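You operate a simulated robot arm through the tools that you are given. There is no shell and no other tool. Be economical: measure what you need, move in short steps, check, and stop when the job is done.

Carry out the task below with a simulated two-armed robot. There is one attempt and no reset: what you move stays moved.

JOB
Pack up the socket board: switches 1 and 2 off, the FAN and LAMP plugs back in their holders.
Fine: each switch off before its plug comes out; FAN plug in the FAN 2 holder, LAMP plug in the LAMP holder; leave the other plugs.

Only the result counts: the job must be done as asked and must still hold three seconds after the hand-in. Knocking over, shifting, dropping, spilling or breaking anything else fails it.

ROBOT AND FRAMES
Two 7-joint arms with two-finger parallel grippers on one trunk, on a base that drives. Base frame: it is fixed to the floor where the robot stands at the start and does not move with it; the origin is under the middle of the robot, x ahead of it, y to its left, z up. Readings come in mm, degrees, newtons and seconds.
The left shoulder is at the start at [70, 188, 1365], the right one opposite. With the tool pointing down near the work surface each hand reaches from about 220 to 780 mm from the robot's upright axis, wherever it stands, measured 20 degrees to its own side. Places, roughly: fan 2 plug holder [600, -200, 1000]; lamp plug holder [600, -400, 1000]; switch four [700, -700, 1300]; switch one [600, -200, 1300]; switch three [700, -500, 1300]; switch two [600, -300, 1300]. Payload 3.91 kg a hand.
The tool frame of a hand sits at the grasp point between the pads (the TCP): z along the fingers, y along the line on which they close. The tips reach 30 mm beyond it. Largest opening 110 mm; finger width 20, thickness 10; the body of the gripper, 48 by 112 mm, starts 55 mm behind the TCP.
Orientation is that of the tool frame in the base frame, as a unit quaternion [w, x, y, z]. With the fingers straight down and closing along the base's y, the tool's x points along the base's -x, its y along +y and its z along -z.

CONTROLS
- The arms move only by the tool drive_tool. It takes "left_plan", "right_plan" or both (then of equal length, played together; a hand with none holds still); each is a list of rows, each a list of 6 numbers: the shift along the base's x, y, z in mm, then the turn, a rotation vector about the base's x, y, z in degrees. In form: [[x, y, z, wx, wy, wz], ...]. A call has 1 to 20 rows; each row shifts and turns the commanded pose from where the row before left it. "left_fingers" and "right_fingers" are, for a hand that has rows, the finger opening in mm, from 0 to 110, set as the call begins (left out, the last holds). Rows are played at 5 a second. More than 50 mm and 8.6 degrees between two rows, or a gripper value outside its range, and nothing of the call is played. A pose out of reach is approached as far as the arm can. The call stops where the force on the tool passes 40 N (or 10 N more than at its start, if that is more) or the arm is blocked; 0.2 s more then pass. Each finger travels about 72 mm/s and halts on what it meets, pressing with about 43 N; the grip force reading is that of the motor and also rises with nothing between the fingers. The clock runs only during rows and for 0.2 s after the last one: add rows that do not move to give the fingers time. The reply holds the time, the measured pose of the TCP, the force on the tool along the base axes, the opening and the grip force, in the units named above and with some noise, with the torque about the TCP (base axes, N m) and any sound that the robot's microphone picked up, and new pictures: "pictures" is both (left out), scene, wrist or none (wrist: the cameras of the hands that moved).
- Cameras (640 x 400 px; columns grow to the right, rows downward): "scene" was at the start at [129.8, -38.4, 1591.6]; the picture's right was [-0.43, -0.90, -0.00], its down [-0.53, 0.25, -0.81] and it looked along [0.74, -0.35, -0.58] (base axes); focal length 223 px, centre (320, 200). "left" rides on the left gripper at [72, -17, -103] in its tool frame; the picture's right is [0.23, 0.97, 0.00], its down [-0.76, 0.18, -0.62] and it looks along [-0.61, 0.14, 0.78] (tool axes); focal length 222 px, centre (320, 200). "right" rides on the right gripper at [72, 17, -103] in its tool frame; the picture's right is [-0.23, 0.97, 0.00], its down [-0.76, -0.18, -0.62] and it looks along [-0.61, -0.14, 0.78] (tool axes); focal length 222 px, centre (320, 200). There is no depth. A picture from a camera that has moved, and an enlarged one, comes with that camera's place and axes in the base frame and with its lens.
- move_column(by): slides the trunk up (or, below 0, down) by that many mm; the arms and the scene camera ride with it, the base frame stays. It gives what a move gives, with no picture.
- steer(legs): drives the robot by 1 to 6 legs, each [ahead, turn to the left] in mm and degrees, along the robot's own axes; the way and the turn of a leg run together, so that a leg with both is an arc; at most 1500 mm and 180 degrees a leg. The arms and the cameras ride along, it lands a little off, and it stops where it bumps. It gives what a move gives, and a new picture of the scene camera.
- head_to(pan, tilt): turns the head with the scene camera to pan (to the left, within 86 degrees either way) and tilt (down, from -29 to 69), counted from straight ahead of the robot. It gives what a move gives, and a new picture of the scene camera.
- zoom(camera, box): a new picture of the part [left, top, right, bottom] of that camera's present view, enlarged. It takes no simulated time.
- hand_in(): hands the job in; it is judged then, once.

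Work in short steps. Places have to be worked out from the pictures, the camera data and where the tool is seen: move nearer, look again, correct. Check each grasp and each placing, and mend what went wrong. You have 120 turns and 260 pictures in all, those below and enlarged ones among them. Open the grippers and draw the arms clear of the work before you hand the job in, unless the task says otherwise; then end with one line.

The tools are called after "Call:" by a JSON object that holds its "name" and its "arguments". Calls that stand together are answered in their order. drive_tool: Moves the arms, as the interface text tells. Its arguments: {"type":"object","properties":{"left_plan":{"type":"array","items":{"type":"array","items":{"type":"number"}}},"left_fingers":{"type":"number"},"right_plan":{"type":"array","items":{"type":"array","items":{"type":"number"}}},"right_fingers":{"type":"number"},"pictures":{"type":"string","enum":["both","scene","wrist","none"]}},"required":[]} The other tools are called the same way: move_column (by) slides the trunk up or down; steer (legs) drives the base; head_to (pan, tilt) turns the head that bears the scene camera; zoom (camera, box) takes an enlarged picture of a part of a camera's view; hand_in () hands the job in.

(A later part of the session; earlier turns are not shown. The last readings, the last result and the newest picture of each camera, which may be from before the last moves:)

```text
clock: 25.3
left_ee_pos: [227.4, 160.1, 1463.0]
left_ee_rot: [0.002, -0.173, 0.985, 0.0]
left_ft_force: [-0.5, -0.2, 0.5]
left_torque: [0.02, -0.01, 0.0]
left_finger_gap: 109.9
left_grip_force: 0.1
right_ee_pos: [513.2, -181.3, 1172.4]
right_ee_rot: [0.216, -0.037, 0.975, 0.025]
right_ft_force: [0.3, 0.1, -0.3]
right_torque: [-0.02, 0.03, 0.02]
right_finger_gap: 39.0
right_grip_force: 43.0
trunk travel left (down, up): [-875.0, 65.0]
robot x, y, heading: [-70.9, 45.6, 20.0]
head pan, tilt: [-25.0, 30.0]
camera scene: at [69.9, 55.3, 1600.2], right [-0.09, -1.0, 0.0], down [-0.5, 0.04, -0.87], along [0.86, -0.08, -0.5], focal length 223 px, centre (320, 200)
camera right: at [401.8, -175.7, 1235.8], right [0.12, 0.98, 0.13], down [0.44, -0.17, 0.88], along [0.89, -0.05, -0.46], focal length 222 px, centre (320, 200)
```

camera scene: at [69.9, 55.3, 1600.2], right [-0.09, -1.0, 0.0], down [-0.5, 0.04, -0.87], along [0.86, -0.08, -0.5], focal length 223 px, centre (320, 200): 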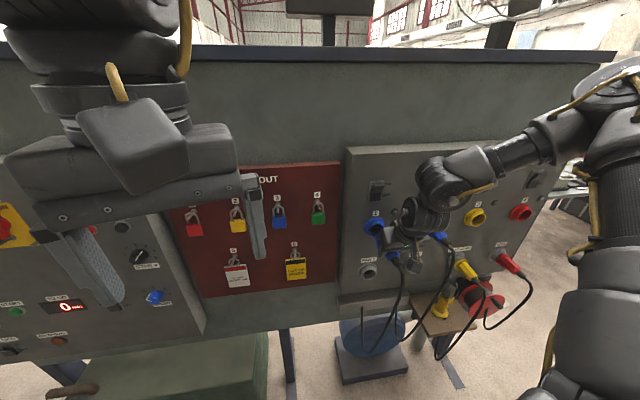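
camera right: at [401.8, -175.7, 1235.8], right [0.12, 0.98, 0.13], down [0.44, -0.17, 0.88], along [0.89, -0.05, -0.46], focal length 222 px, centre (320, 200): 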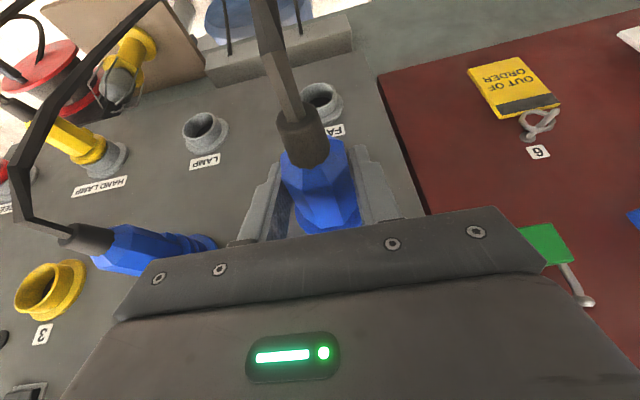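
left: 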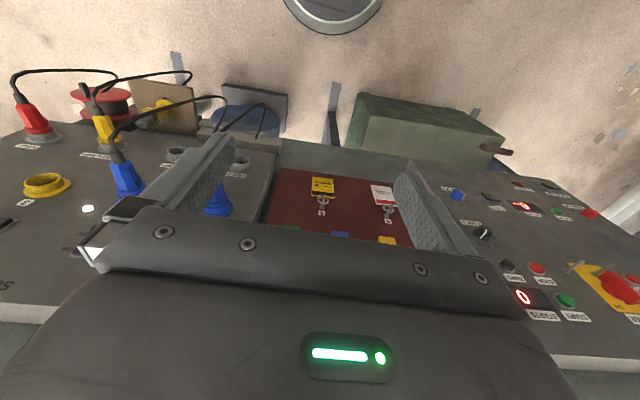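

The plug came with the hand (50 mm). I enlarge the scene to see if it is clear of the socket.

Call:
{"name": "zoom", "arguments": {"camera": "scene", "box": [340, 190, 460, 290]}}

```text
4.00 times, centred on (400, 240) of scene
camera zoom: at [69.9, 55.3, 1600.2], right [-0.09, -1.0, 0.0], down [-0.5, 0.04, -0.87], along [0.86, -0.08, -0.5], focal length 892 px, centre (0, 40)
```

zoom: 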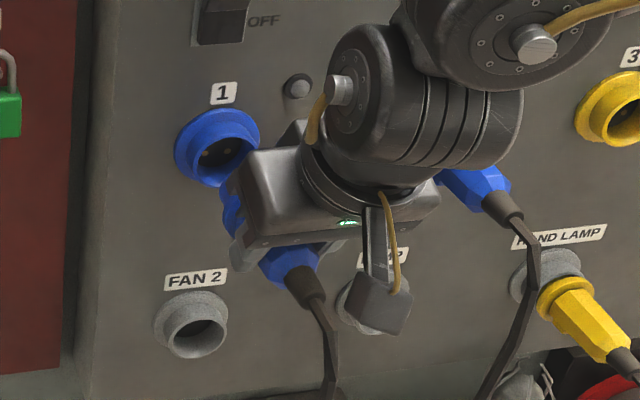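

The plug is out and socket 1 empty. I retreat 30 mm more and lower the trunk 200 mm so the plug comes to holder height in the same posture.

Call:
{"name": "drive_tool", "arguments": {"right_plan": [[-15, -1.3, 0, 0, 0, 0], [-15, -1.3, 0, 0, 0, 0], [0, 0, 0, 0, 0, 0]], "pictures": "none"}}

Call:
{"name": "move_column", "arguments": {"by": -195}}

Call:
{"name": "head_to", "arguments": {"pan": -30, "tilt": 25}}

Call:
{"name": "zoom", "arguments": {"camera": "right", "box": [0, 0, 640, 400]}}

```text
clock: 26.1
left_ee_pos: [226.3, 163.0, 1461.7]
left_ee_rot: [0.0, -0.173, 0.985, -0.001]
left_ft_force: [-0.3, 0.2, 0.2]
left_torque: [0.01, -0.02, 0.01]
left_finger_gap: 110.0
left_grip_force: 0.0
right_ee_pos: [481.4, -181.1, 1172.1]
right_ee_rot: [0.216, -0.037, 0.975, 0.025]
right_ft_force: [0.7, -0.3, -0.9]
right_torque: [-0.03, 0.05, -0.03]
right_finger_gap: 38.7
right_grip_force: 43.2
trunk travel left (down, up): [-875.0, 65.0]
robot x, y, heading: [-67.5, 46.4, 20.0]
head pan, tilt: [-25.0, 30.0]
```

```text
clock: 28.3
left_ee_pos: [227.6, 159.9, 1266.4]
left_ee_rot: [-0.001, -0.172, 0.985, 0.0]
left_ft_force: [-0.4, -1.2, 0.1]
left_torque: [0.01, -0.01, -0.02]
left_finger_gap: 110.0
left_grip_force: 0.0
right_ee_pos: [481.7, -182.8, 976.6]
right_ee_rot: [0.216, -0.038, 0.975, 0.024]
right_ft_force: [-0.5, 0.1, -0.4]
right_torque: [-0.02, 0.06, 0.01]
right_finger_gap: 38.7
right_grip_force: 42.8
trunk travel left (down, up): [-680.0, 260.0]
robot x, y, heading: [-68.0, 48.4, 20.1]
head pan, tilt: [-25.0, 30.0]
```

```text
clock: 28.9
left_ee_pos: [226.1, 159.9, 1266.7]
left_ee_rot: [0.0, -0.173, 0.985, -0.001]
left_ft_force: [-0.4, -0.3, -0.1]
left_torque: [-0.01, 0.03, -0.01]
left_finger_gap: 109.9
left_grip_force: 0.1
right_ee_pos: [482.7, -183.4, 976.9]
right_ee_rot: [0.215, -0.039, 0.975, 0.025]
right_ft_force: [-0.7, -0.3, 0.0]
right_torque: [0.04, 0.04, 0.02]
right_finger_gap: 39.0
right_grip_force: 43.1
trunk travel left (down, up): [-680.0, 260.0]
robot x, y, heading: [-69.6, 47.0, 20.0]
head pan, tilt: [-30.0, 25.0]
camera scene: at [69.7, 47.2, 1413.2], right [-0.18, -0.98, 0.0], down [-0.42, 0.07, -0.91], along [0.89, -0.16, -0.42], focal length 223 px, centre (320, 200)
```

scene: 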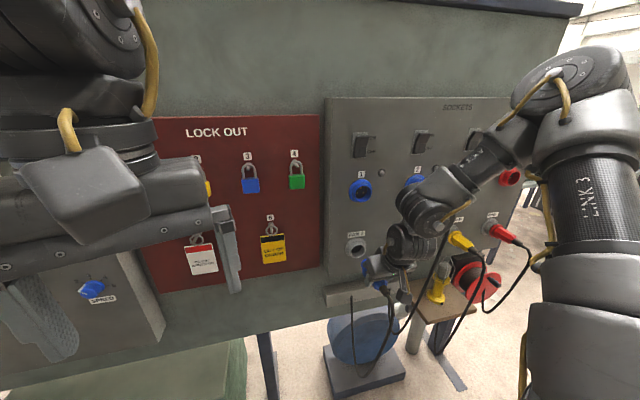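

```text
1.00 times, centred on (320, 200) of right (not enlarged: the box is as wide or as high as the picture)
camera zoom: at [370.8, -177.6, 1040.0], right [0.12, 0.98, 0.13], down [0.44, -0.17, 0.88], along [0.89, -0.05, -0.46], focal length 222 px, centre (320, 200)
```

zoom: 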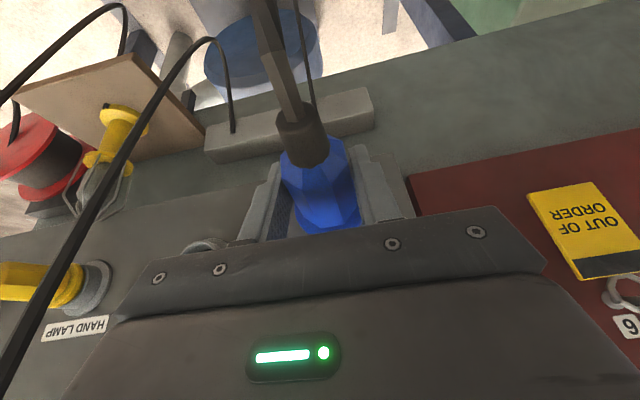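

The hand with the plug is at (482,-183,977), roughly in front of FAN 2. I enlarge to measure the holder versus the plug nose.

Call:
{"name": "zoom", "arguments": {"camera": "scene", "box": [325, 160, 445, 310]}}

Call:
{"name": "zoom", "arguments": {"camera": "scene", "box": [340, 220, 420, 300]}}

```text
2.67 times, centred on (385, 235) of scene
camera zoom: at [69.7, 47.2, 1413.2], right [-0.18, -0.98, 0.0], down [-0.42, 0.07, -0.91], along [0.89, -0.16, -0.42], focal length 594 px, centre (147, 107)
```

zoom: 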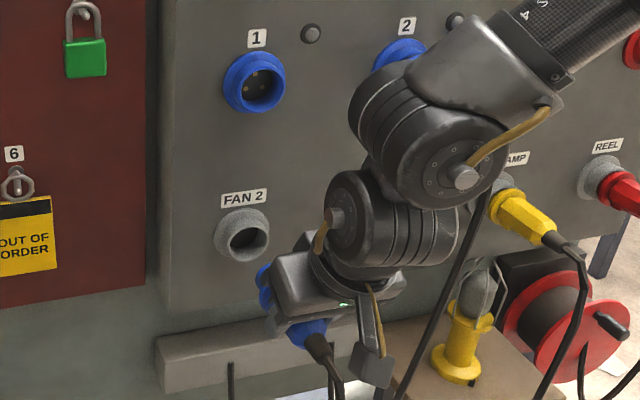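

```text
5.00 times, centred on (380, 260) of scene
camera zoom: at [69.7, 47.2, 1413.2], right [-0.18, -0.98, 0.0], down [-0.42, 0.07, -0.91], along [0.89, -0.16, -0.42], focal length 1114 px, centre (20, -100)
```

zoom: 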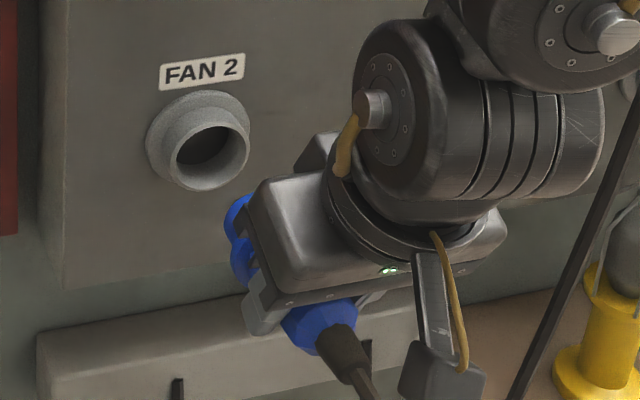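

Relative to socket 1, the FAN 2 holder is about 194 mm lower at the same y, so the current line is close. I advance to just before the mouth and look again.

Call:
{"name": "drive_tool", "arguments": {"right_plan": [[10, 0.9, 0, 0, 0, 0], [10, 0.9, 0, 0, 0, 0], [10, 0.9, 0, 0, 0, 0], [0, 0, 0, 0, 0, 0]]}}

Call:
{"name": "zoom", "arguments": {"camera": "scene", "box": [340, 220, 420, 300]}}

```text
clock: 29.9
left_ee_pos: [227.2, 160.2, 1267.6]
left_ee_rot: [0.0, -0.173, 0.985, 0.0]
left_ft_force: [0.0, -1.3, -0.6]
left_torque: [0.02, -0.01, -0.03]
left_finger_gap: 110.0
left_grip_force: 0.1
right_ee_pos: [511.2, -180.5, 976.6]
right_ee_rot: [0.215, -0.038, 0.975, 0.026]
right_ft_force: [0.0, 0.0, -0.5]
right_torque: [0.02, 0.05, 0.0]
right_finger_gap: 39.0
right_grip_force: 42.8
trunk travel left (down, up): [-680.0, 260.0]
robot x, y, heading: [-67.4, 43.5, 20.0]
head pan, tilt: [-30.0, 25.0]
camera scene: at [69.7, 47.1, 1413.3], right [-0.18, -0.98, 0.0], down [-0.42, 0.07, -0.91], along [0.89, -0.16, -0.42], focal length 223 px, centre (320, 200)
camera right: at [400.8, -174.7, 1040.4], right [0.12, 0.98, 0.13], down [0.44, -0.17, 0.88], along [0.89, -0.05, -0.46], focal length 222 px, centre (320, 200)
```

scene: 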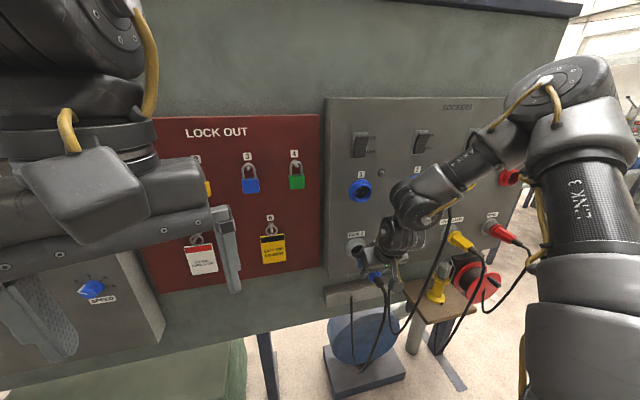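
right: 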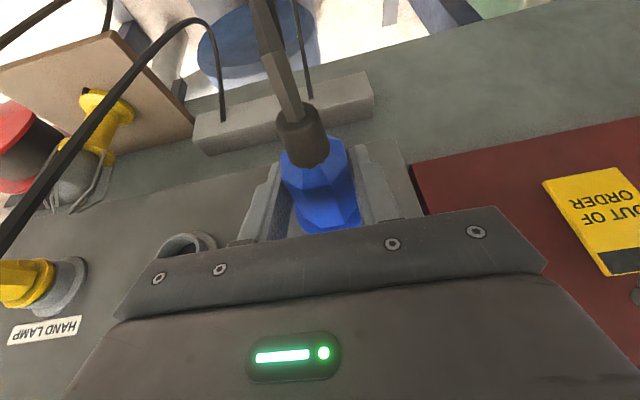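

```text
5.00 times, centred on (380, 260) of scene
camera zoom: at [69.7, 47.1, 1413.3], right [-0.18, -0.98, 0.0], down [-0.42, 0.07, -0.91], along [0.89, -0.16, -0.42], focal length 1114 px, centre (20, -100)
```

zoom: 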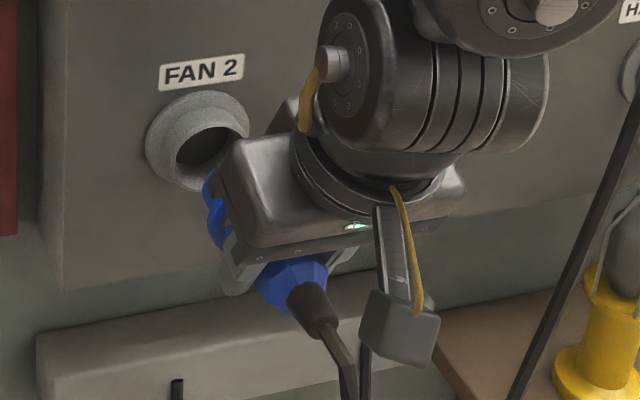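

The plug axis projected toward its vanishing point passes right through the FAN 2 mouth. I advance gently while watching forces.

Call:
{"name": "drive_tool", "arguments": {"right_plan": [[6, 0.5, 0, 0, 0, 0], [6, 0.5, 0, 0, 0, 0], [5, 0.5, 0, 0, 0, 0], [5, 0.4, 0, 0, 0, 0], [0, 0, 0, 0, 0, 0]]}}

Call:
{"name": "zoom", "arguments": {"camera": "scene", "box": [340, 220, 420, 300]}}

```text
clock: 31.1
left_ee_pos: [227.1, 161.2, 1268.2]
left_ee_rot: [-0.001, -0.173, 0.985, 0.0]
left_ft_force: [0.8, -0.8, -0.6]
left_torque: [0.01, 0.01, 0.02]
left_finger_gap: 109.9
left_grip_force: 0.1
right_ee_pos: [532.8, -177.9, 976.0]
right_ee_rot: [0.216, -0.037, 0.975, 0.025]
right_ft_force: [-0.1, -0.8, -1.3]
right_torque: [0.0, 0.03, -0.02]
right_finger_gap: 38.9
right_grip_force: 43.2
trunk travel left (down, up): [-680.0, 260.0]
robot x, y, heading: [-70.1, 47.1, 19.6]
head pan, tilt: [-30.0, 25.0]
camera scene: at [69.7, 47.1, 1413.3], right [-0.18, -0.98, 0.0], down [-0.42, 0.07, -0.91], along [0.89, -0.16, -0.42], focal length 223 px, centre (320, 200)
camera right: at [422.6, -173.1, 1040.7], right [0.12, 0.98, 0.13], down [0.44, -0.17, 0.88], along [0.89, -0.05, -0.46], focal length 222 px, centre (320, 200)
```

scene: 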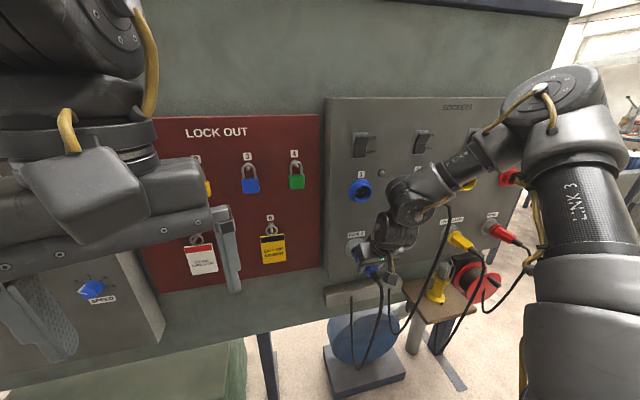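
right: 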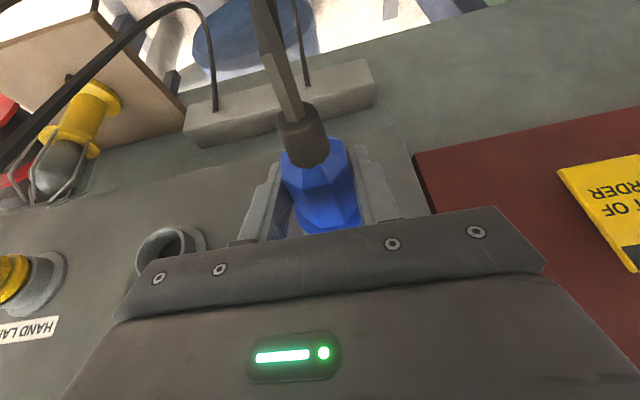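

```text
5.00 times, centred on (380, 260) of scene
camera zoom: at [69.7, 47.1, 1413.3], right [-0.18, -0.98, 0.0], down [-0.42, 0.07, -0.91], along [0.89, -0.16, -0.42], focal length 1114 px, centre (20, -100)
```

zoom: 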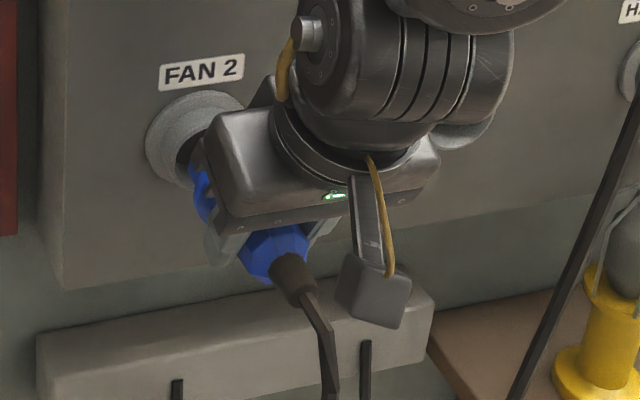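

No force yet; the nose is at the mouth. I keep pushing in small steps.

Call:
{"name": "drive_tool", "arguments": {"right_plan": [[5, 0.4, 0, 0, 0, 0], [5, 0.4, 0, 0, 0, 0], [5, 0.4, 0, 0, 0, 0], [5, 0.4, 0, 0, 0, 0], [0, 0, 0, 0, 0, 0]]}}

Call:
{"name": "zoom", "arguments": {"camera": "scene", "box": [340, 220, 420, 300]}}

```text
clock: 32.3
left_ee_pos: [227.1, 160.3, 1266.4]
left_ee_rot: [0.0, -0.173, 0.985, -0.001]
left_ft_force: [-0.2, 0.2, -0.5]
left_torque: [0.06, -0.03, 0.0]
left_finger_gap: 110.1
left_grip_force: 0.0
right_ee_pos: [554.2, -175.9, 976.4]
right_ee_rot: [0.215, -0.038, 0.976, 0.025]
right_ft_force: [-0.1, -0.9, -3.1]
right_torque: [-0.04, 0.31, -0.04]
right_finger_gap: 39.1
right_grip_force: 43.0
trunk travel left (down, up): [-680.0, 260.0]
robot x, y, heading: [-70.6, 47.8, 20.0]
head pan, tilt: [-30.0, 25.0]
camera scene: at [70.5, 46.9, 1413.1], right [-0.18, -0.98, 0.0], down [-0.42, 0.07, -0.91], along [0.89, -0.16, -0.42], focal length 223 px, centre (320, 200)
camera right: at [443.3, -171.1, 1039.8], right [0.12, 0.98, 0.13], down [0.44, -0.17, 0.88], along [0.89, -0.05, -0.46], focal length 222 px, centre (320, 200)
```

scene: 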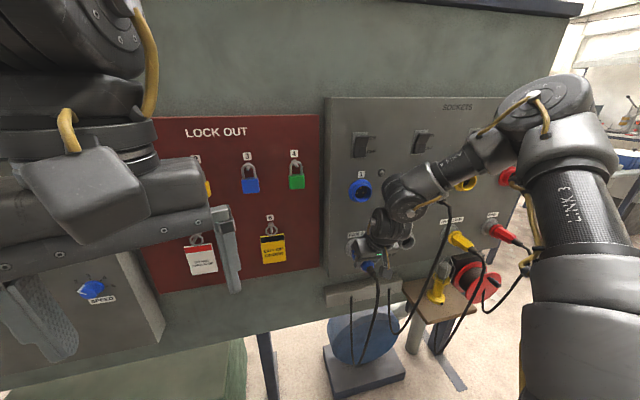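
right: 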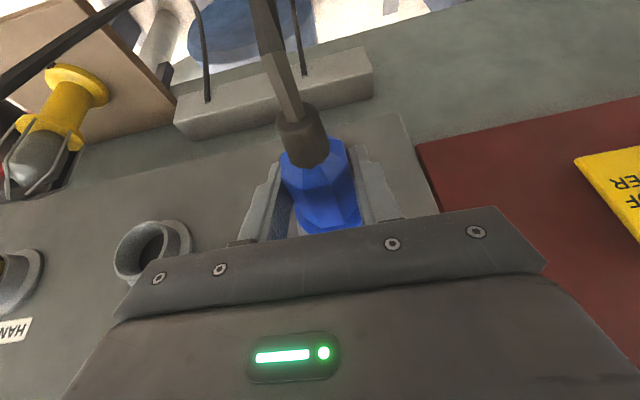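

```text
5.00 times, centred on (380, 260) of scene
camera zoom: at [70.5, 46.9, 1413.1], right [-0.18, -0.98, 0.0], down [-0.42, 0.07, -0.91], along [0.89, -0.16, -0.42], focal length 1114 px, centre (20, -100)
```

zoom: 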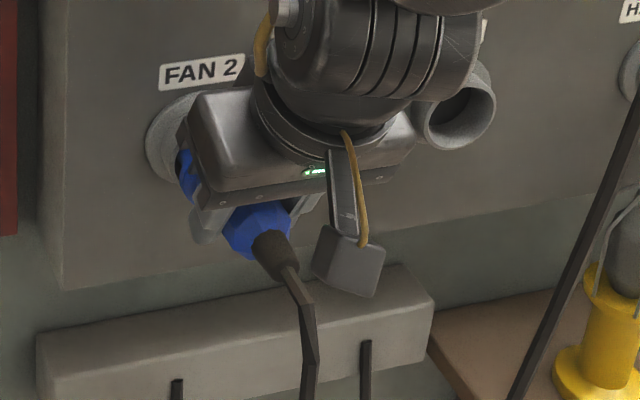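

Slight torque only: the nose is entering the holder. I push on until it seats.

Call:
{"name": "drive_tool", "arguments": {"right_plan": [[4, 0.3, 0, 0, 0, 0], [4, 0.3, 0, 0, 0, 0], [4, 0.3, 0, 0, 0, 0], [4, 0.3, 0, 0, 0, 0], [4, 0.3, 0, 0, 0, 0], [0, 0, 0, 0, 0, 0]]}}

Call:
{"name": "zoom", "arguments": {"camera": "scene", "box": [340, 220, 420, 300]}}

```text
clock: 33.7
left_ee_pos: [221.2, 160.6, 1268.3]
left_ee_rot: [0.002, -0.172, 0.985, -0.001]
left_ft_force: [-0.2, -0.4, -0.1]
left_torque: [0.03, -0.02, -0.01]
left_finger_gap: 110.2
left_grip_force: 0.1
right_ee_pos: [566.7, -175.9, 976.9]
right_ee_rot: [0.212, -0.039, 0.976, 0.026]
right_ft_force: [-39.3, 2.7, -10.9]
right_torque: [-0.02, 0.42, 0.0]
right_finger_gap: 38.9
right_grip_force: 43.1
trunk travel left (down, up): [-680.0, 260.0]
robot x, y, heading: [-69.5, 47.7, 19.6]
head pan, tilt: [-30.0, 25.0]
camera scene: at [63.5, 47.1, 1413.7], right [-0.18, -0.98, 0.0], down [-0.41, 0.07, -0.91], along [0.89, -0.16, -0.42], focal length 223 px, centre (320, 200)
camera right: at [455.4, -170.3, 1040.8], right [0.12, 0.98, 0.13], down [0.45, -0.17, 0.88], along [0.89, -0.05, -0.46], focal length 222 px, centre (320, 200)
```

scene: 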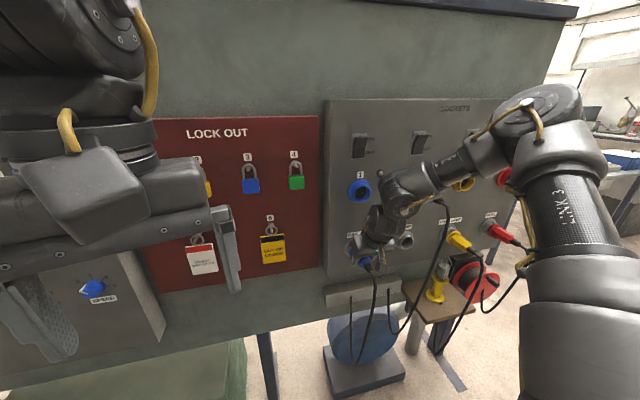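
right: 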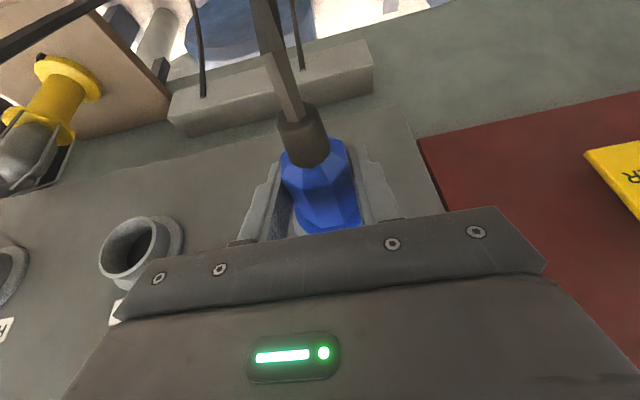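

```text
5.00 times, centred on (380, 260) of scene
camera zoom: at [63.5, 47.1, 1413.7], right [-0.18, -0.98, 0.0], down [-0.41, 0.07, -0.91], along [0.89, -0.16, -0.42], focal length 1114 px, centre (20, -100)
```

zoom: 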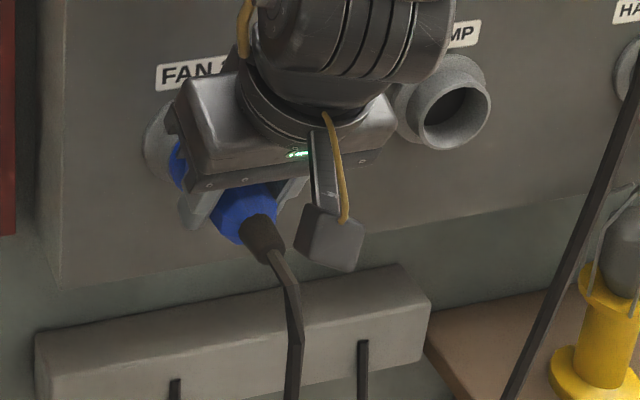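

About 39 N at x=567 — as deep as it sat in the socket (563). I ease off, open the fingers partly and lift clear to inspect.

Call:
{"name": "drive_tool", "arguments": {"right_plan": [[0, 0, 0, 0, 0, 0], [0, 0, 0, 0, 0, 0], [0, 0, 0, 0, 0, 0]], "right_fingers": 70}}

```text
clock: 34.5
left_ee_pos: [227.8, 159.9, 1268.1]
left_ee_rot: [-0.002, -0.174, 0.985, -0.001]
left_ft_force: [-0.5, 0.8, 0.9]
left_torque: [-0.04, 0.01, 0.01]
left_finger_gap: 110.1
left_grip_force: 0.2
right_ee_pos: [574.0, -175.0, 975.7]
right_ee_rot: [0.216, -0.038, 0.975, 0.026]
right_ft_force: [-0.5, 0.6, -1.3]
right_torque: [0.01, 0.05, 0.03]
right_finger_gap: 69.9
right_grip_force: 0.0
trunk travel left (down, up): [-680.0, 260.0]
robot x, y, heading: [-68.7, 46.7, 19.8]
head pan, tilt: [-30.0, 25.0]
camera scene: at [70.7, 47.4, 1413.2], right [-0.18, -0.98, 0.0], down [-0.42, 0.07, -0.91], along [0.89, -0.16, -0.42], focal length 223 px, centre (320, 200)
camera right: at [463.8, -169.4, 1039.4], right [0.12, 0.98, 0.13], down [0.44, -0.17, 0.88], along [0.89, -0.05, -0.46], focal length 222 px, centre (320, 200)
```

scene: 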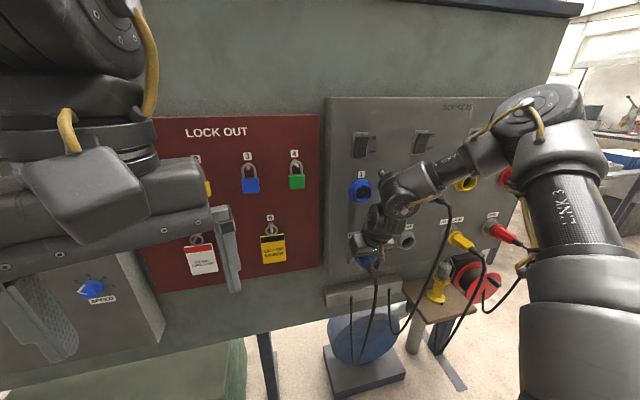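
right: 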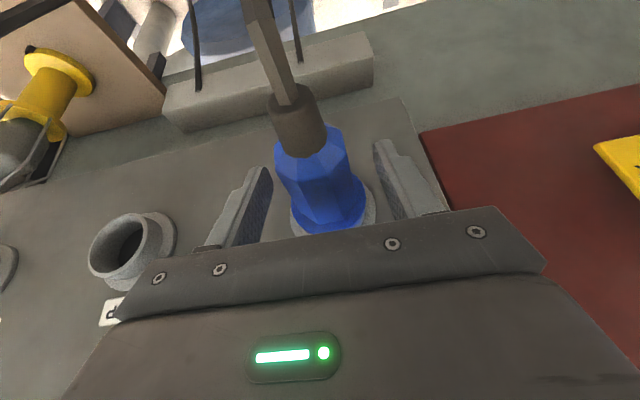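

The plug remains in the holder. I lift the hand clear to inspect the seating against the HAND LAMP plug.

Call:
{"name": "drive_tool", "arguments": {"right_plan": [[-4, 0, 25, 0, 0, 0], [-6, 0, 35, 0, 0, 0], [-10, 0, 40, 0, 0, 0], [-10, 0, 45, 0, 0, 0], [0, 0, 0, 0, 0, 0]]}}

Call:
{"name": "zoom", "arguments": {"camera": "scene", "box": [330, 170, 450, 300]}}

Call:
{"name": "zoom", "arguments": {"camera": "right", "box": [60, 30, 400, 240]}}

```text
clock: 35.7
left_ee_pos: [227.8, 160.2, 1266.4]
left_ee_rot: [0.0, -0.173, 0.985, 0.0]
left_ft_force: [0.2, 0.8, 0.4]
left_torque: [0.0, 0.02, 0.01]
left_finger_gap: 109.9
left_grip_force: 0.0
right_ee_pos: [544.8, -177.0, 1122.2]
right_ee_rot: [0.214, -0.038, 0.976, 0.026]
right_ft_force: [0.0, -0.5, -0.2]
right_torque: [-0.03, 0.02, 0.01]
right_finger_gap: 70.2
right_grip_force: 0.1
trunk travel left (down, up): [-680.0, 260.0]
robot x, y, heading: [-70.4, 45.7, 20.0]
head pan, tilt: [-30.0, 25.0]
camera scene: at [70.9, 47.1, 1413.1], right [-0.18, -0.98, 0.0], down [-0.42, 0.07, -0.91], along [0.89, -0.16, -0.42], focal length 223 px, centre (320, 200)
camera right: at [434.5, -171.2, 1186.0], right [0.12, 0.98, 0.13], down [0.44, -0.17, 0.88], along [0.89, -0.05, -0.46], focal length 222 px, centre (320, 200)
```

scene: 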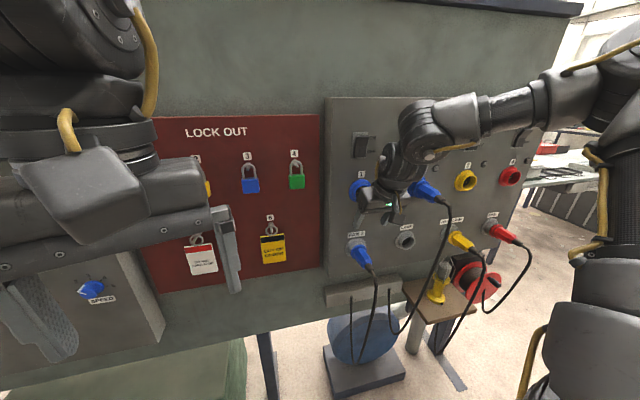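
right: 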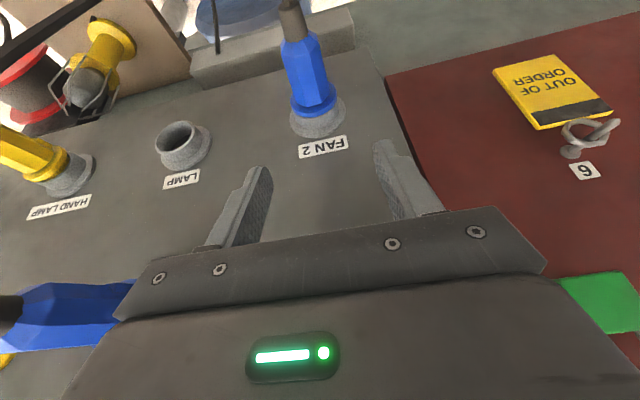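

```text
3.08 times, centred on (390, 235) of scene
camera zoom: at [70.9, 47.1, 1413.1], right [-0.18, -0.98, 0.0], down [-0.42, 0.07, -0.91], along [0.89, -0.16, -0.42], focal length 686 px, centre (105, 92)
```

zoom: 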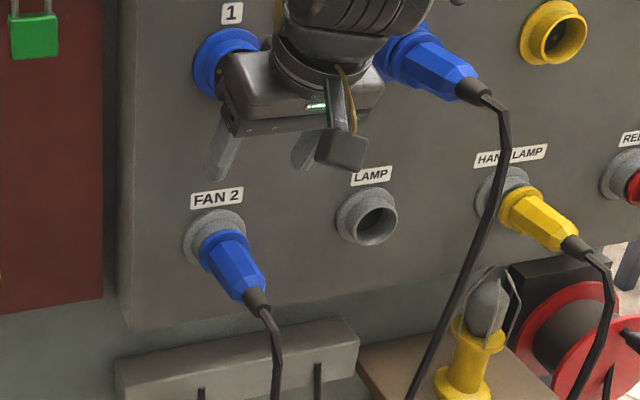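

```text
1.88 times, centred on (230, 135) of right
camera zoom: at [434.5, -171.2, 1186.0], right [0.12, 0.98, 0.13], down [0.44, -0.17, 0.88], along [0.89, -0.05, -0.46], focal length 418 px, centre (489, 322)
```

zoom: 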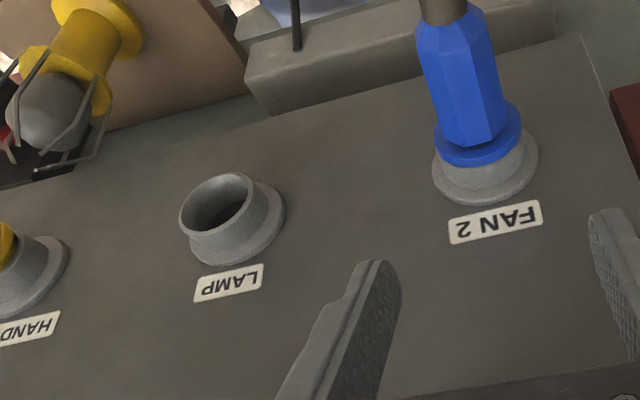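

FAN plug is seated flush in FAN 2, like the HAND LAMP one. I raise the trunk again and move over plug 2.

Call:
{"name": "move_column", "arguments": {"by": 195}}

Call:
{"name": "drive_tool", "arguments": {"right_plan": [[0, -43, 0, 0, 0, 0], [0, -43, 0, 0, 0, 0], [0, -43, 0, 0, 0, 0], [5, -40, -20, 0, 0, 0], [10, 0, -25, 0, 0, 0], [0, 0, 0, 0, 0, 0]], "right_fingers": 80}}

```text
clock: 37.9
left_ee_pos: [227.2, 160.3, 1461.6]
left_ee_rot: [-0.001, -0.172, 0.985, 0.001]
left_ft_force: [0.0, 0.0, -0.9]
left_torque: [-0.01, 0.02, -0.01]
left_finger_gap: 110.3
left_grip_force: 0.2
right_ee_pos: [544.6, -176.6, 1318.3]
right_ee_rot: [0.215, -0.037, 0.976, 0.025]
right_ft_force: [0.5, -1.1, 0.5]
right_torque: [-0.02, 0.0, 0.01]
right_finger_gap: 70.2
right_grip_force: 0.1
trunk travel left (down, up): [-875.0, 65.0]
robot x, y, heading: [-69.2, 46.1, 20.2]
head pan, tilt: [-30.0, 25.0]
```

```text
clock: 39.2
left_ee_pos: [225.4, 163.5, 1461.2]
left_ee_rot: [0.0, -0.173, 0.985, -0.001]
left_ft_force: [0.6, -0.2, 0.2]
left_torque: [-0.03, 0.0, 0.0]
left_finger_gap: 110.0
left_grip_force: 0.1
right_ee_pos: [559.2, -344.0, 1273.8]
right_ee_rot: [0.216, -0.039, 0.975, 0.024]
right_ft_force: [-0.1, 0.1, 0.1]
right_torque: [-0.03, 0.0, 0.0]
right_finger_gap: 80.0
right_grip_force: 0.1
trunk travel left (down, up): [-875.0, 65.0]
robot x, y, heading: [-68.9, 50.3, 19.8]
head pan, tilt: [-30.0, 25.0]
camera scene: at [69.3, 48.9, 1608.3], right [-0.18, -0.98, 0.0], down [-0.42, 0.07, -0.91], along [0.89, -0.16, -0.42], focal length 223 px, centre (320, 200)
camera right: at [448.2, -338.3, 1336.6], right [0.12, 0.98, 0.13], down [0.44, -0.17, 0.88], along [0.89, -0.05, -0.46], focal length 222 px, centre (320, 200)
```

scene: 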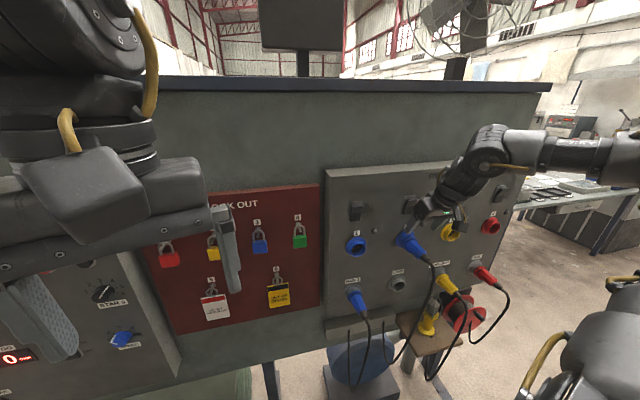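
right: 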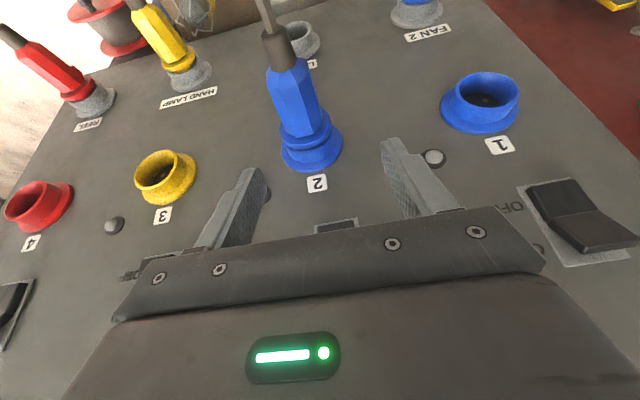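

Plug 2's hex mid is about (572,-351,1173). I descend astride it.

Call:
{"name": "drive_tool", "arguments": {"right_plan": [[6, -4, -30, 0, 0, 0], [6, -3, -25, 0, 0, 0], [0, 0, -25, 0, 0, 0], [0, 0, -21, 0, 0, 0], [0, 0, 0, 0, 0, 0]]}}

```text
clock: 40.5
left_ee_pos: [226.4, 160.6, 1462.3]
left_ee_rot: [0.0, -0.172, 0.985, 0.001]
left_ft_force: [0.3, -0.6, -0.1]
left_torque: [0.01, -0.03, -0.04]
left_finger_gap: 109.7
left_grip_force: 0.0
right_ee_pos: [572.4, -352.3, 1171.8]
right_ee_rot: [0.216, -0.037, 0.975, 0.025]
right_ft_force: [-0.3, -0.1, 0.7]
right_torque: [0.01, 0.0, -0.04]
right_finger_gap: 79.7
right_grip_force: 0.0
trunk travel left (down, up): [-875.0, 65.0]
robot x, y, heading: [-72.2, 50.0, 20.0]
head pan, tilt: [-30.0, 25.0]
camera scene: at [70.1, 47.0, 1608.2], right [-0.18, -0.98, 0.0], down [-0.42, 0.07, -0.91], along [0.89, -0.16, -0.42], focal length 223 px, centre (320, 200)
camera right: at [460.6, -346.1, 1235.4], right [0.12, 0.98, 0.13], down [0.44, -0.17, 0.88], along [0.89, -0.05, -0.46], focal length 222 px, centre (320, 200)
```

scene: 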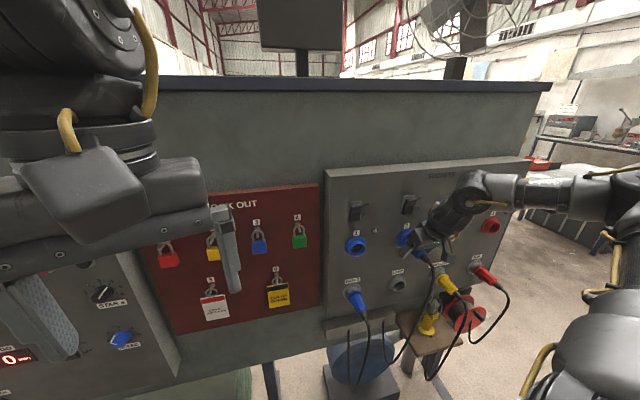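
right: 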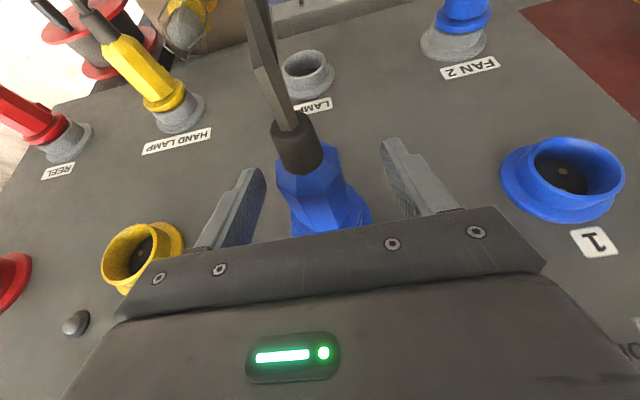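

The plug sits a little toward -y between the fingers; I shift 4 mm and close.

Call:
{"name": "drive_tool", "arguments": {"right_plan": [[0, -4, 0, 0, 0, 0], [0, 0, 0, 0, 0, 0], [0, 0, 0, 0, 0, 0], [0, 0, 0, 0, 0, 0], [0, 0, 0, 0, 0, 0]], "right_fingers": 0, "pictures": "wrist"}}

```text
clock: 41.6
left_ee_pos: [226.3, 160.7, 1462.0]
left_ee_rot: [0.0, -0.172, 0.985, 0.0]
left_ft_force: [0.7, -0.6, -0.3]
left_torque: [0.0, -0.02, -0.01]
left_finger_gap: 110.1
left_grip_force: 0.0
right_ee_pos: [570.3, -355.8, 1171.3]
right_ee_rot: [0.216, -0.037, 0.975, 0.025]
right_ft_force: [-1.5, -0.2, 0.2]
right_torque: [0.1, 0.01, -0.17]
right_finger_gap: 39.2
right_grip_force: 42.7
trunk travel left (down, up): [-875.0, 65.0]
robot x, y, heading: [-68.6, 44.2, 19.6]
head pan, tilt: [-30.0, 25.0]
camera right: at [459.8, -350.2, 1235.1], right [0.12, 0.98, 0.13], down [0.44, -0.17, 0.88], along [0.89, -0.05, -0.46], focal length 222 px, centre (320, 200)
```

right: 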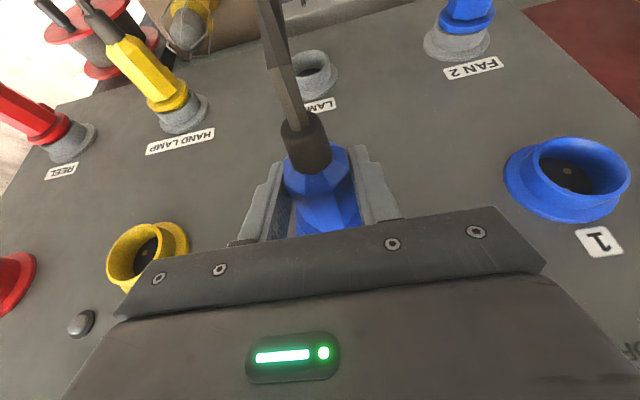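

Held at 39 mm with little side load. I pull plug 2 straight out 80 mm.

Call:
{"name": "drive_tool", "arguments": {"right_plan": [[-6, -0.5, 0, 0, 0, 0], [-8, -0.7, 0, 0, 0, 0], [-8, -0.7, 0, 0, 0, 0], [-10, -0.9, 0, 0, 0, 0], [-10, -0.9, 0, 0, 0, 0], [-10, -0.9, 0, 0, 0, 0], [-14, -1.2, 0, 0, 0, 0], [-14, -1.2, 0, 0, 0, 0], [0, 0, 0, 0, 0, 0]]}}

Call:
{"name": "zoom", "arguments": {"camera": "scene", "box": [330, 200, 490, 310]}}

```text
clock: 43.6
left_ee_pos: [228.3, 161.9, 1462.4]
left_ee_rot: [0.0, -0.173, 0.985, 0.0]
left_ft_force: [-0.1, -0.6, -0.3]
left_torque: [-0.02, 0.0, 0.01]
left_finger_gap: 109.9
left_grip_force: 0.1
right_ee_pos: [492.5, -363.3, 1170.4]
right_ee_rot: [0.216, -0.038, 0.975, 0.026]
right_ft_force: [1.0, 0.6, -0.7]
right_torque: [-0.03, 0.04, -0.05]
right_finger_gap: 38.9
right_grip_force: 42.6
trunk travel left (down, up): [-875.0, 65.0]
robot x, y, heading: [-70.0, 48.2, 20.0]
head pan, tilt: [-30.0, 25.0]
camera scene: at [70.1, 46.9, 1608.2], right [-0.18, -0.98, 0.0], down [-0.42, 0.07, -0.91], along [0.89, -0.16, -0.42], focal length 223 px, centre (320, 200)
camera right: at [381.5, -357.6, 1234.3], right [0.12, 0.98, 0.13], down [0.44, -0.17, 0.88], along [0.89, -0.05, -0.46], focal length 222 px, centre (320, 200)
```

scene: 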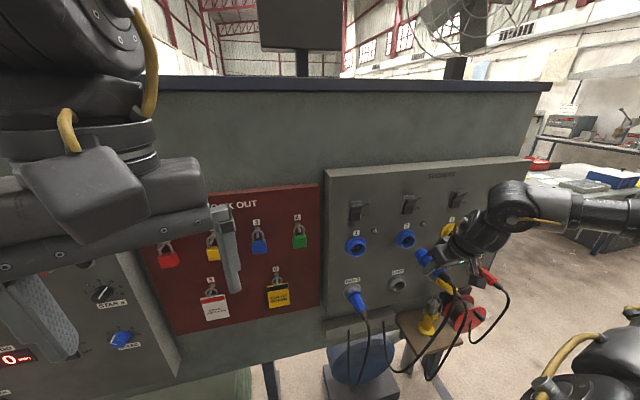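
right: 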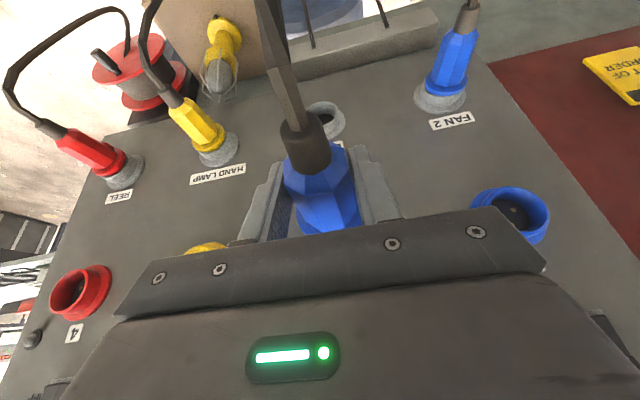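

```text
3.64 times, centred on (410, 255) of scene
camera zoom: at [70.1, 46.9, 1608.2], right [-0.18, -0.98, 0.0], down [-0.42, 0.07, -0.91], along [0.89, -0.16, -0.42], focal length 810 px, centre (-7, 0)
```

zoom: 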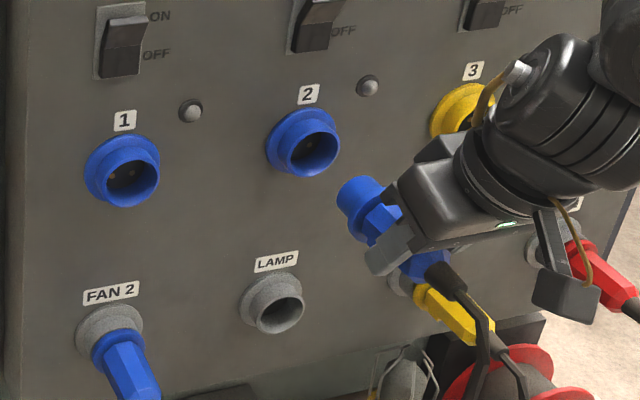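

Plug 2 is free. I lower the trunk 196 mm to holder height.

Call:
{"name": "move_column", "arguments": {"by": -196}}

Call:
{"name": "drive_tool", "arguments": {"right_plan": [[10, 0.9, 0, 0, 0, 0], [10, 0.9, 0, 0, 0, 0], [0, 0, 0, 0, 0, 0]]}}

Call:
{"name": "zoom", "arguments": {"camera": "scene", "box": [360, 200, 460, 300]}}

```text
clock: 45.8
left_ee_pos: [227.8, 161.4, 1266.0]
left_ee_rot: [0.0, -0.173, 0.985, 0.0]
left_ft_force: [-0.4, 0.1, 0.2]
left_torque: [0.03, 0.05, -0.02]
left_finger_gap: 110.2
left_grip_force: 0.0
right_ee_pos: [492.0, -362.8, 975.2]
right_ee_rot: [0.216, -0.039, 0.975, 0.025]
right_ft_force: [-0.2, 0.5, -0.3]
right_torque: [-0.02, 0.02, 0.0]
right_finger_gap: 39.0
right_grip_force: 42.9
trunk travel left (down, up): [-679.0, 261.0]
robot x, y, heading: [-68.4, 47.8, 19.8]
head pan, tilt: [-30.0, 25.0]
```

```text
clock: 46.6
left_ee_pos: [226.8, 161.2, 1266.3]
left_ee_rot: [0.0, -0.171, 0.985, 0.0]
left_ft_force: [0.2, -0.3, 0.7]
left_torque: [0.02, 0.0, 0.0]
left_finger_gap: 109.9
left_grip_force: 0.1
right_ee_pos: [512.5, -360.6, 976.0]
right_ee_rot: [0.216, -0.038, 0.975, 0.024]
right_ft_force: [-0.8, -0.5, 0.4]
right_torque: [0.0, 0.07, -0.04]
right_finger_gap: 38.6
right_grip_force: 42.4
trunk travel left (down, up): [-679.0, 261.0]
robot x, y, heading: [-66.4, 51.4, 20.2]
head pan, tilt: [-30.0, 25.0]
camera scene: at [69.3, 47.1, 1412.3], right [-0.18, -0.98, 0.0], down [-0.42, 0.07, -0.91], along [0.89, -0.16, -0.42], focal length 223 px, centre (320, 200)
camera right: at [401.4, -355.9, 1038.7], right [0.12, 0.98, 0.13], down [0.44, -0.17, 0.88], along [0.89, -0.05, -0.46], focal length 222 px, centre (320, 200)
```

scene: 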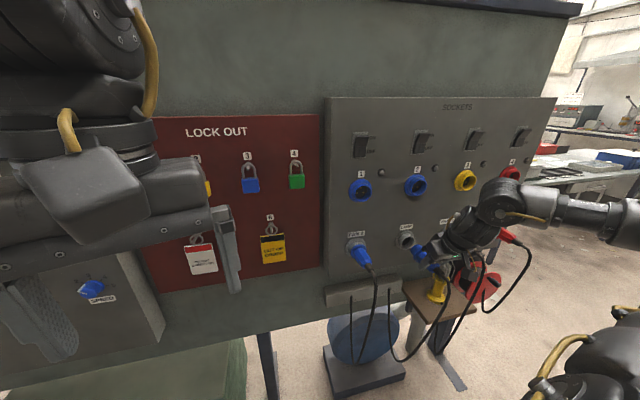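
right: 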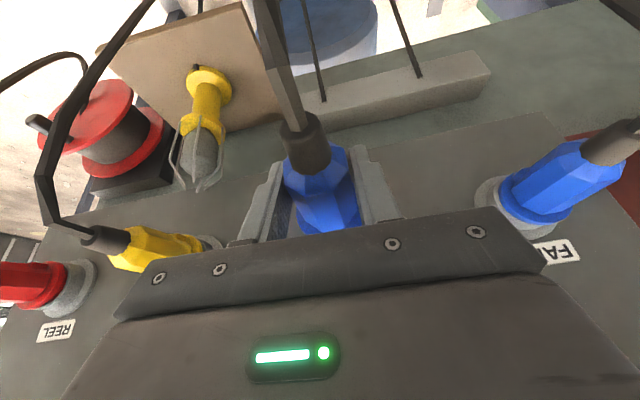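

```text
4.00 times, centred on (410, 250) of scene
camera zoom: at [69.3, 47.1, 1412.3], right [-0.18, -0.98, 0.0], down [-0.42, 0.07, -0.91], along [0.89, -0.16, -0.42], focal length 892 px, centre (-40, 0)
```

zoom: 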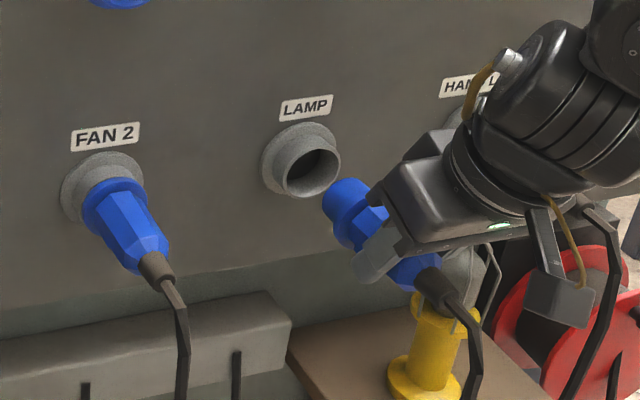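

The nose is close to the LAMP mouth; the projection hints at a few mm offset. I enlarge with socket 2 in view to compare columns.

Call:
{"name": "zoom", "arguments": {"camera": "scene", "box": [340, 165, 440, 265]}}

Call:
{"name": "zoom", "arguments": {"camera": "scene", "box": [390, 220, 450, 280]}}

```text
4.00 times, centred on (390, 215) of scene
camera zoom: at [69.3, 47.1, 1412.3], right [-0.18, -0.98, 0.0], down [-0.42, 0.07, -0.91], along [0.89, -0.16, -0.42], focal length 892 px, centre (40, 140)
```

zoom: 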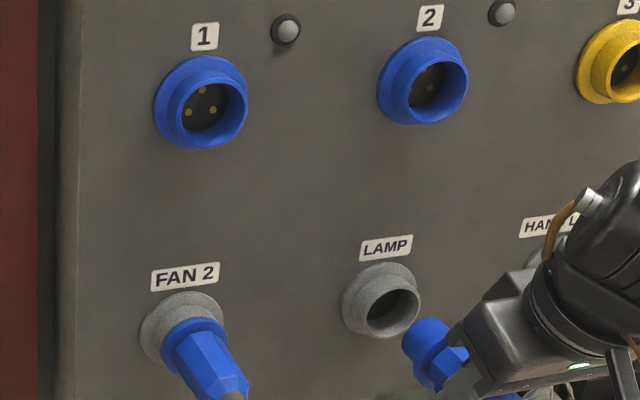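

```text
6.67 times, centred on (420, 250) of scene
camera zoom: at [69.3, 47.1, 1412.3], right [-0.18, -0.98, 0.0], down [-0.42, 0.07, -0.91], along [0.89, -0.16, -0.42], focal length 1486 px, centre (-347, -133)
```

zoom: 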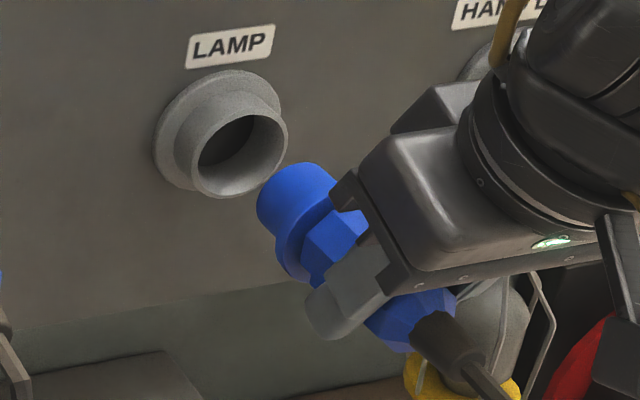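

Socket 2 and LAMP share a column, and the nose projects within ~2 mm of the mouth. I advance gently.

Call:
{"name": "drive_tool", "arguments": {"right_plan": [[6, 0.8, -0.5, 0, 0, 0], [6, 0.7, -0.5, 0, 0, 0], [6, 0.5, 0, 0, 0, 0], [5, 0.4, 0, 0, 0, 0], [5, 0.4, 0, 0, 0, 0], [0, 0, 0, 0, 0, 0]]}}

Call:
{"name": "zoom", "arguments": {"camera": "scene", "box": [390, 220, 450, 280]}}

```text
clock: 48.0
left_ee_pos: [226.9, 160.6, 1266.4]
left_ee_rot: [0.001, -0.172, 0.985, 0.001]
left_ft_force: [0.6, -0.1, -0.1]
left_torque: [0.01, 0.02, 0.02]
left_finger_gap: 109.9
left_grip_force: 0.0
right_ee_pos: [539.7, -358.2, 973.6]
right_ee_rot: [0.216, -0.038, 0.975, 0.024]
right_ft_force: [-0.2, 0.6, 0.2]
right_torque: [-0.02, 0.04, -0.01]
right_finger_gap: 38.7
right_grip_force: 43.0
trunk travel left (down, up): [-679.0, 261.0]
robot x, y, heading: [-71.1, 49.7, 20.1]
head pan, tilt: [-30.0, 25.0]
camera scene: at [69.6, 47.0, 1412.3], right [-0.18, -0.98, 0.0], down [-0.42, 0.07, -0.91], along [0.89, -0.16, -0.42], focal length 223 px, centre (320, 200)
camera right: at [429.2, -352.7, 1036.9], right [0.12, 0.98, 0.13], down [0.44, -0.17, 0.88], along [0.89, -0.05, -0.46], focal length 222 px, centre (320, 200)
```

scene: 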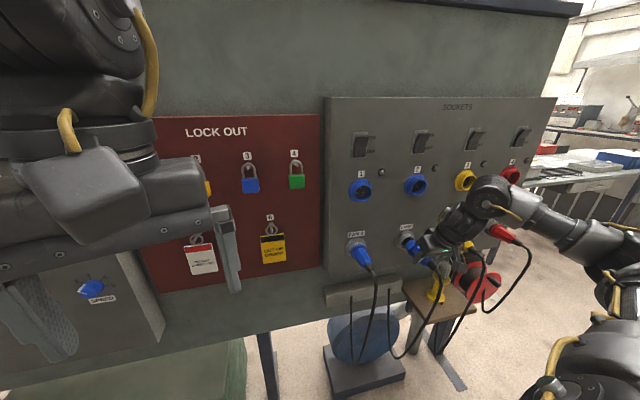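
right: 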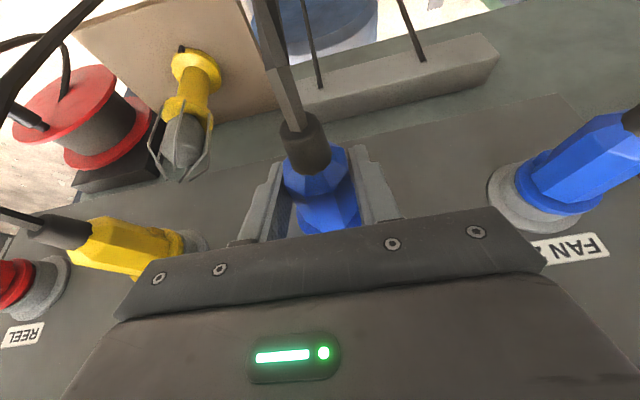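

```text
6.67 times, centred on (420, 250) of scene
camera zoom: at [69.6, 47.0, 1412.3], right [-0.18, -0.98, 0.0], down [-0.42, 0.07, -0.91], along [0.89, -0.16, -0.42], focal length 1486 px, centre (-347, -133)
```

zoom: 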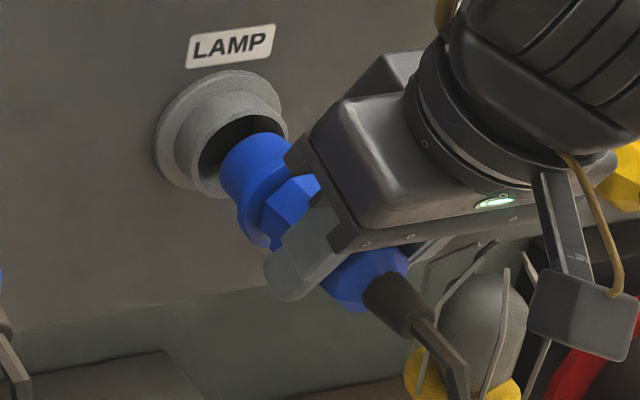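

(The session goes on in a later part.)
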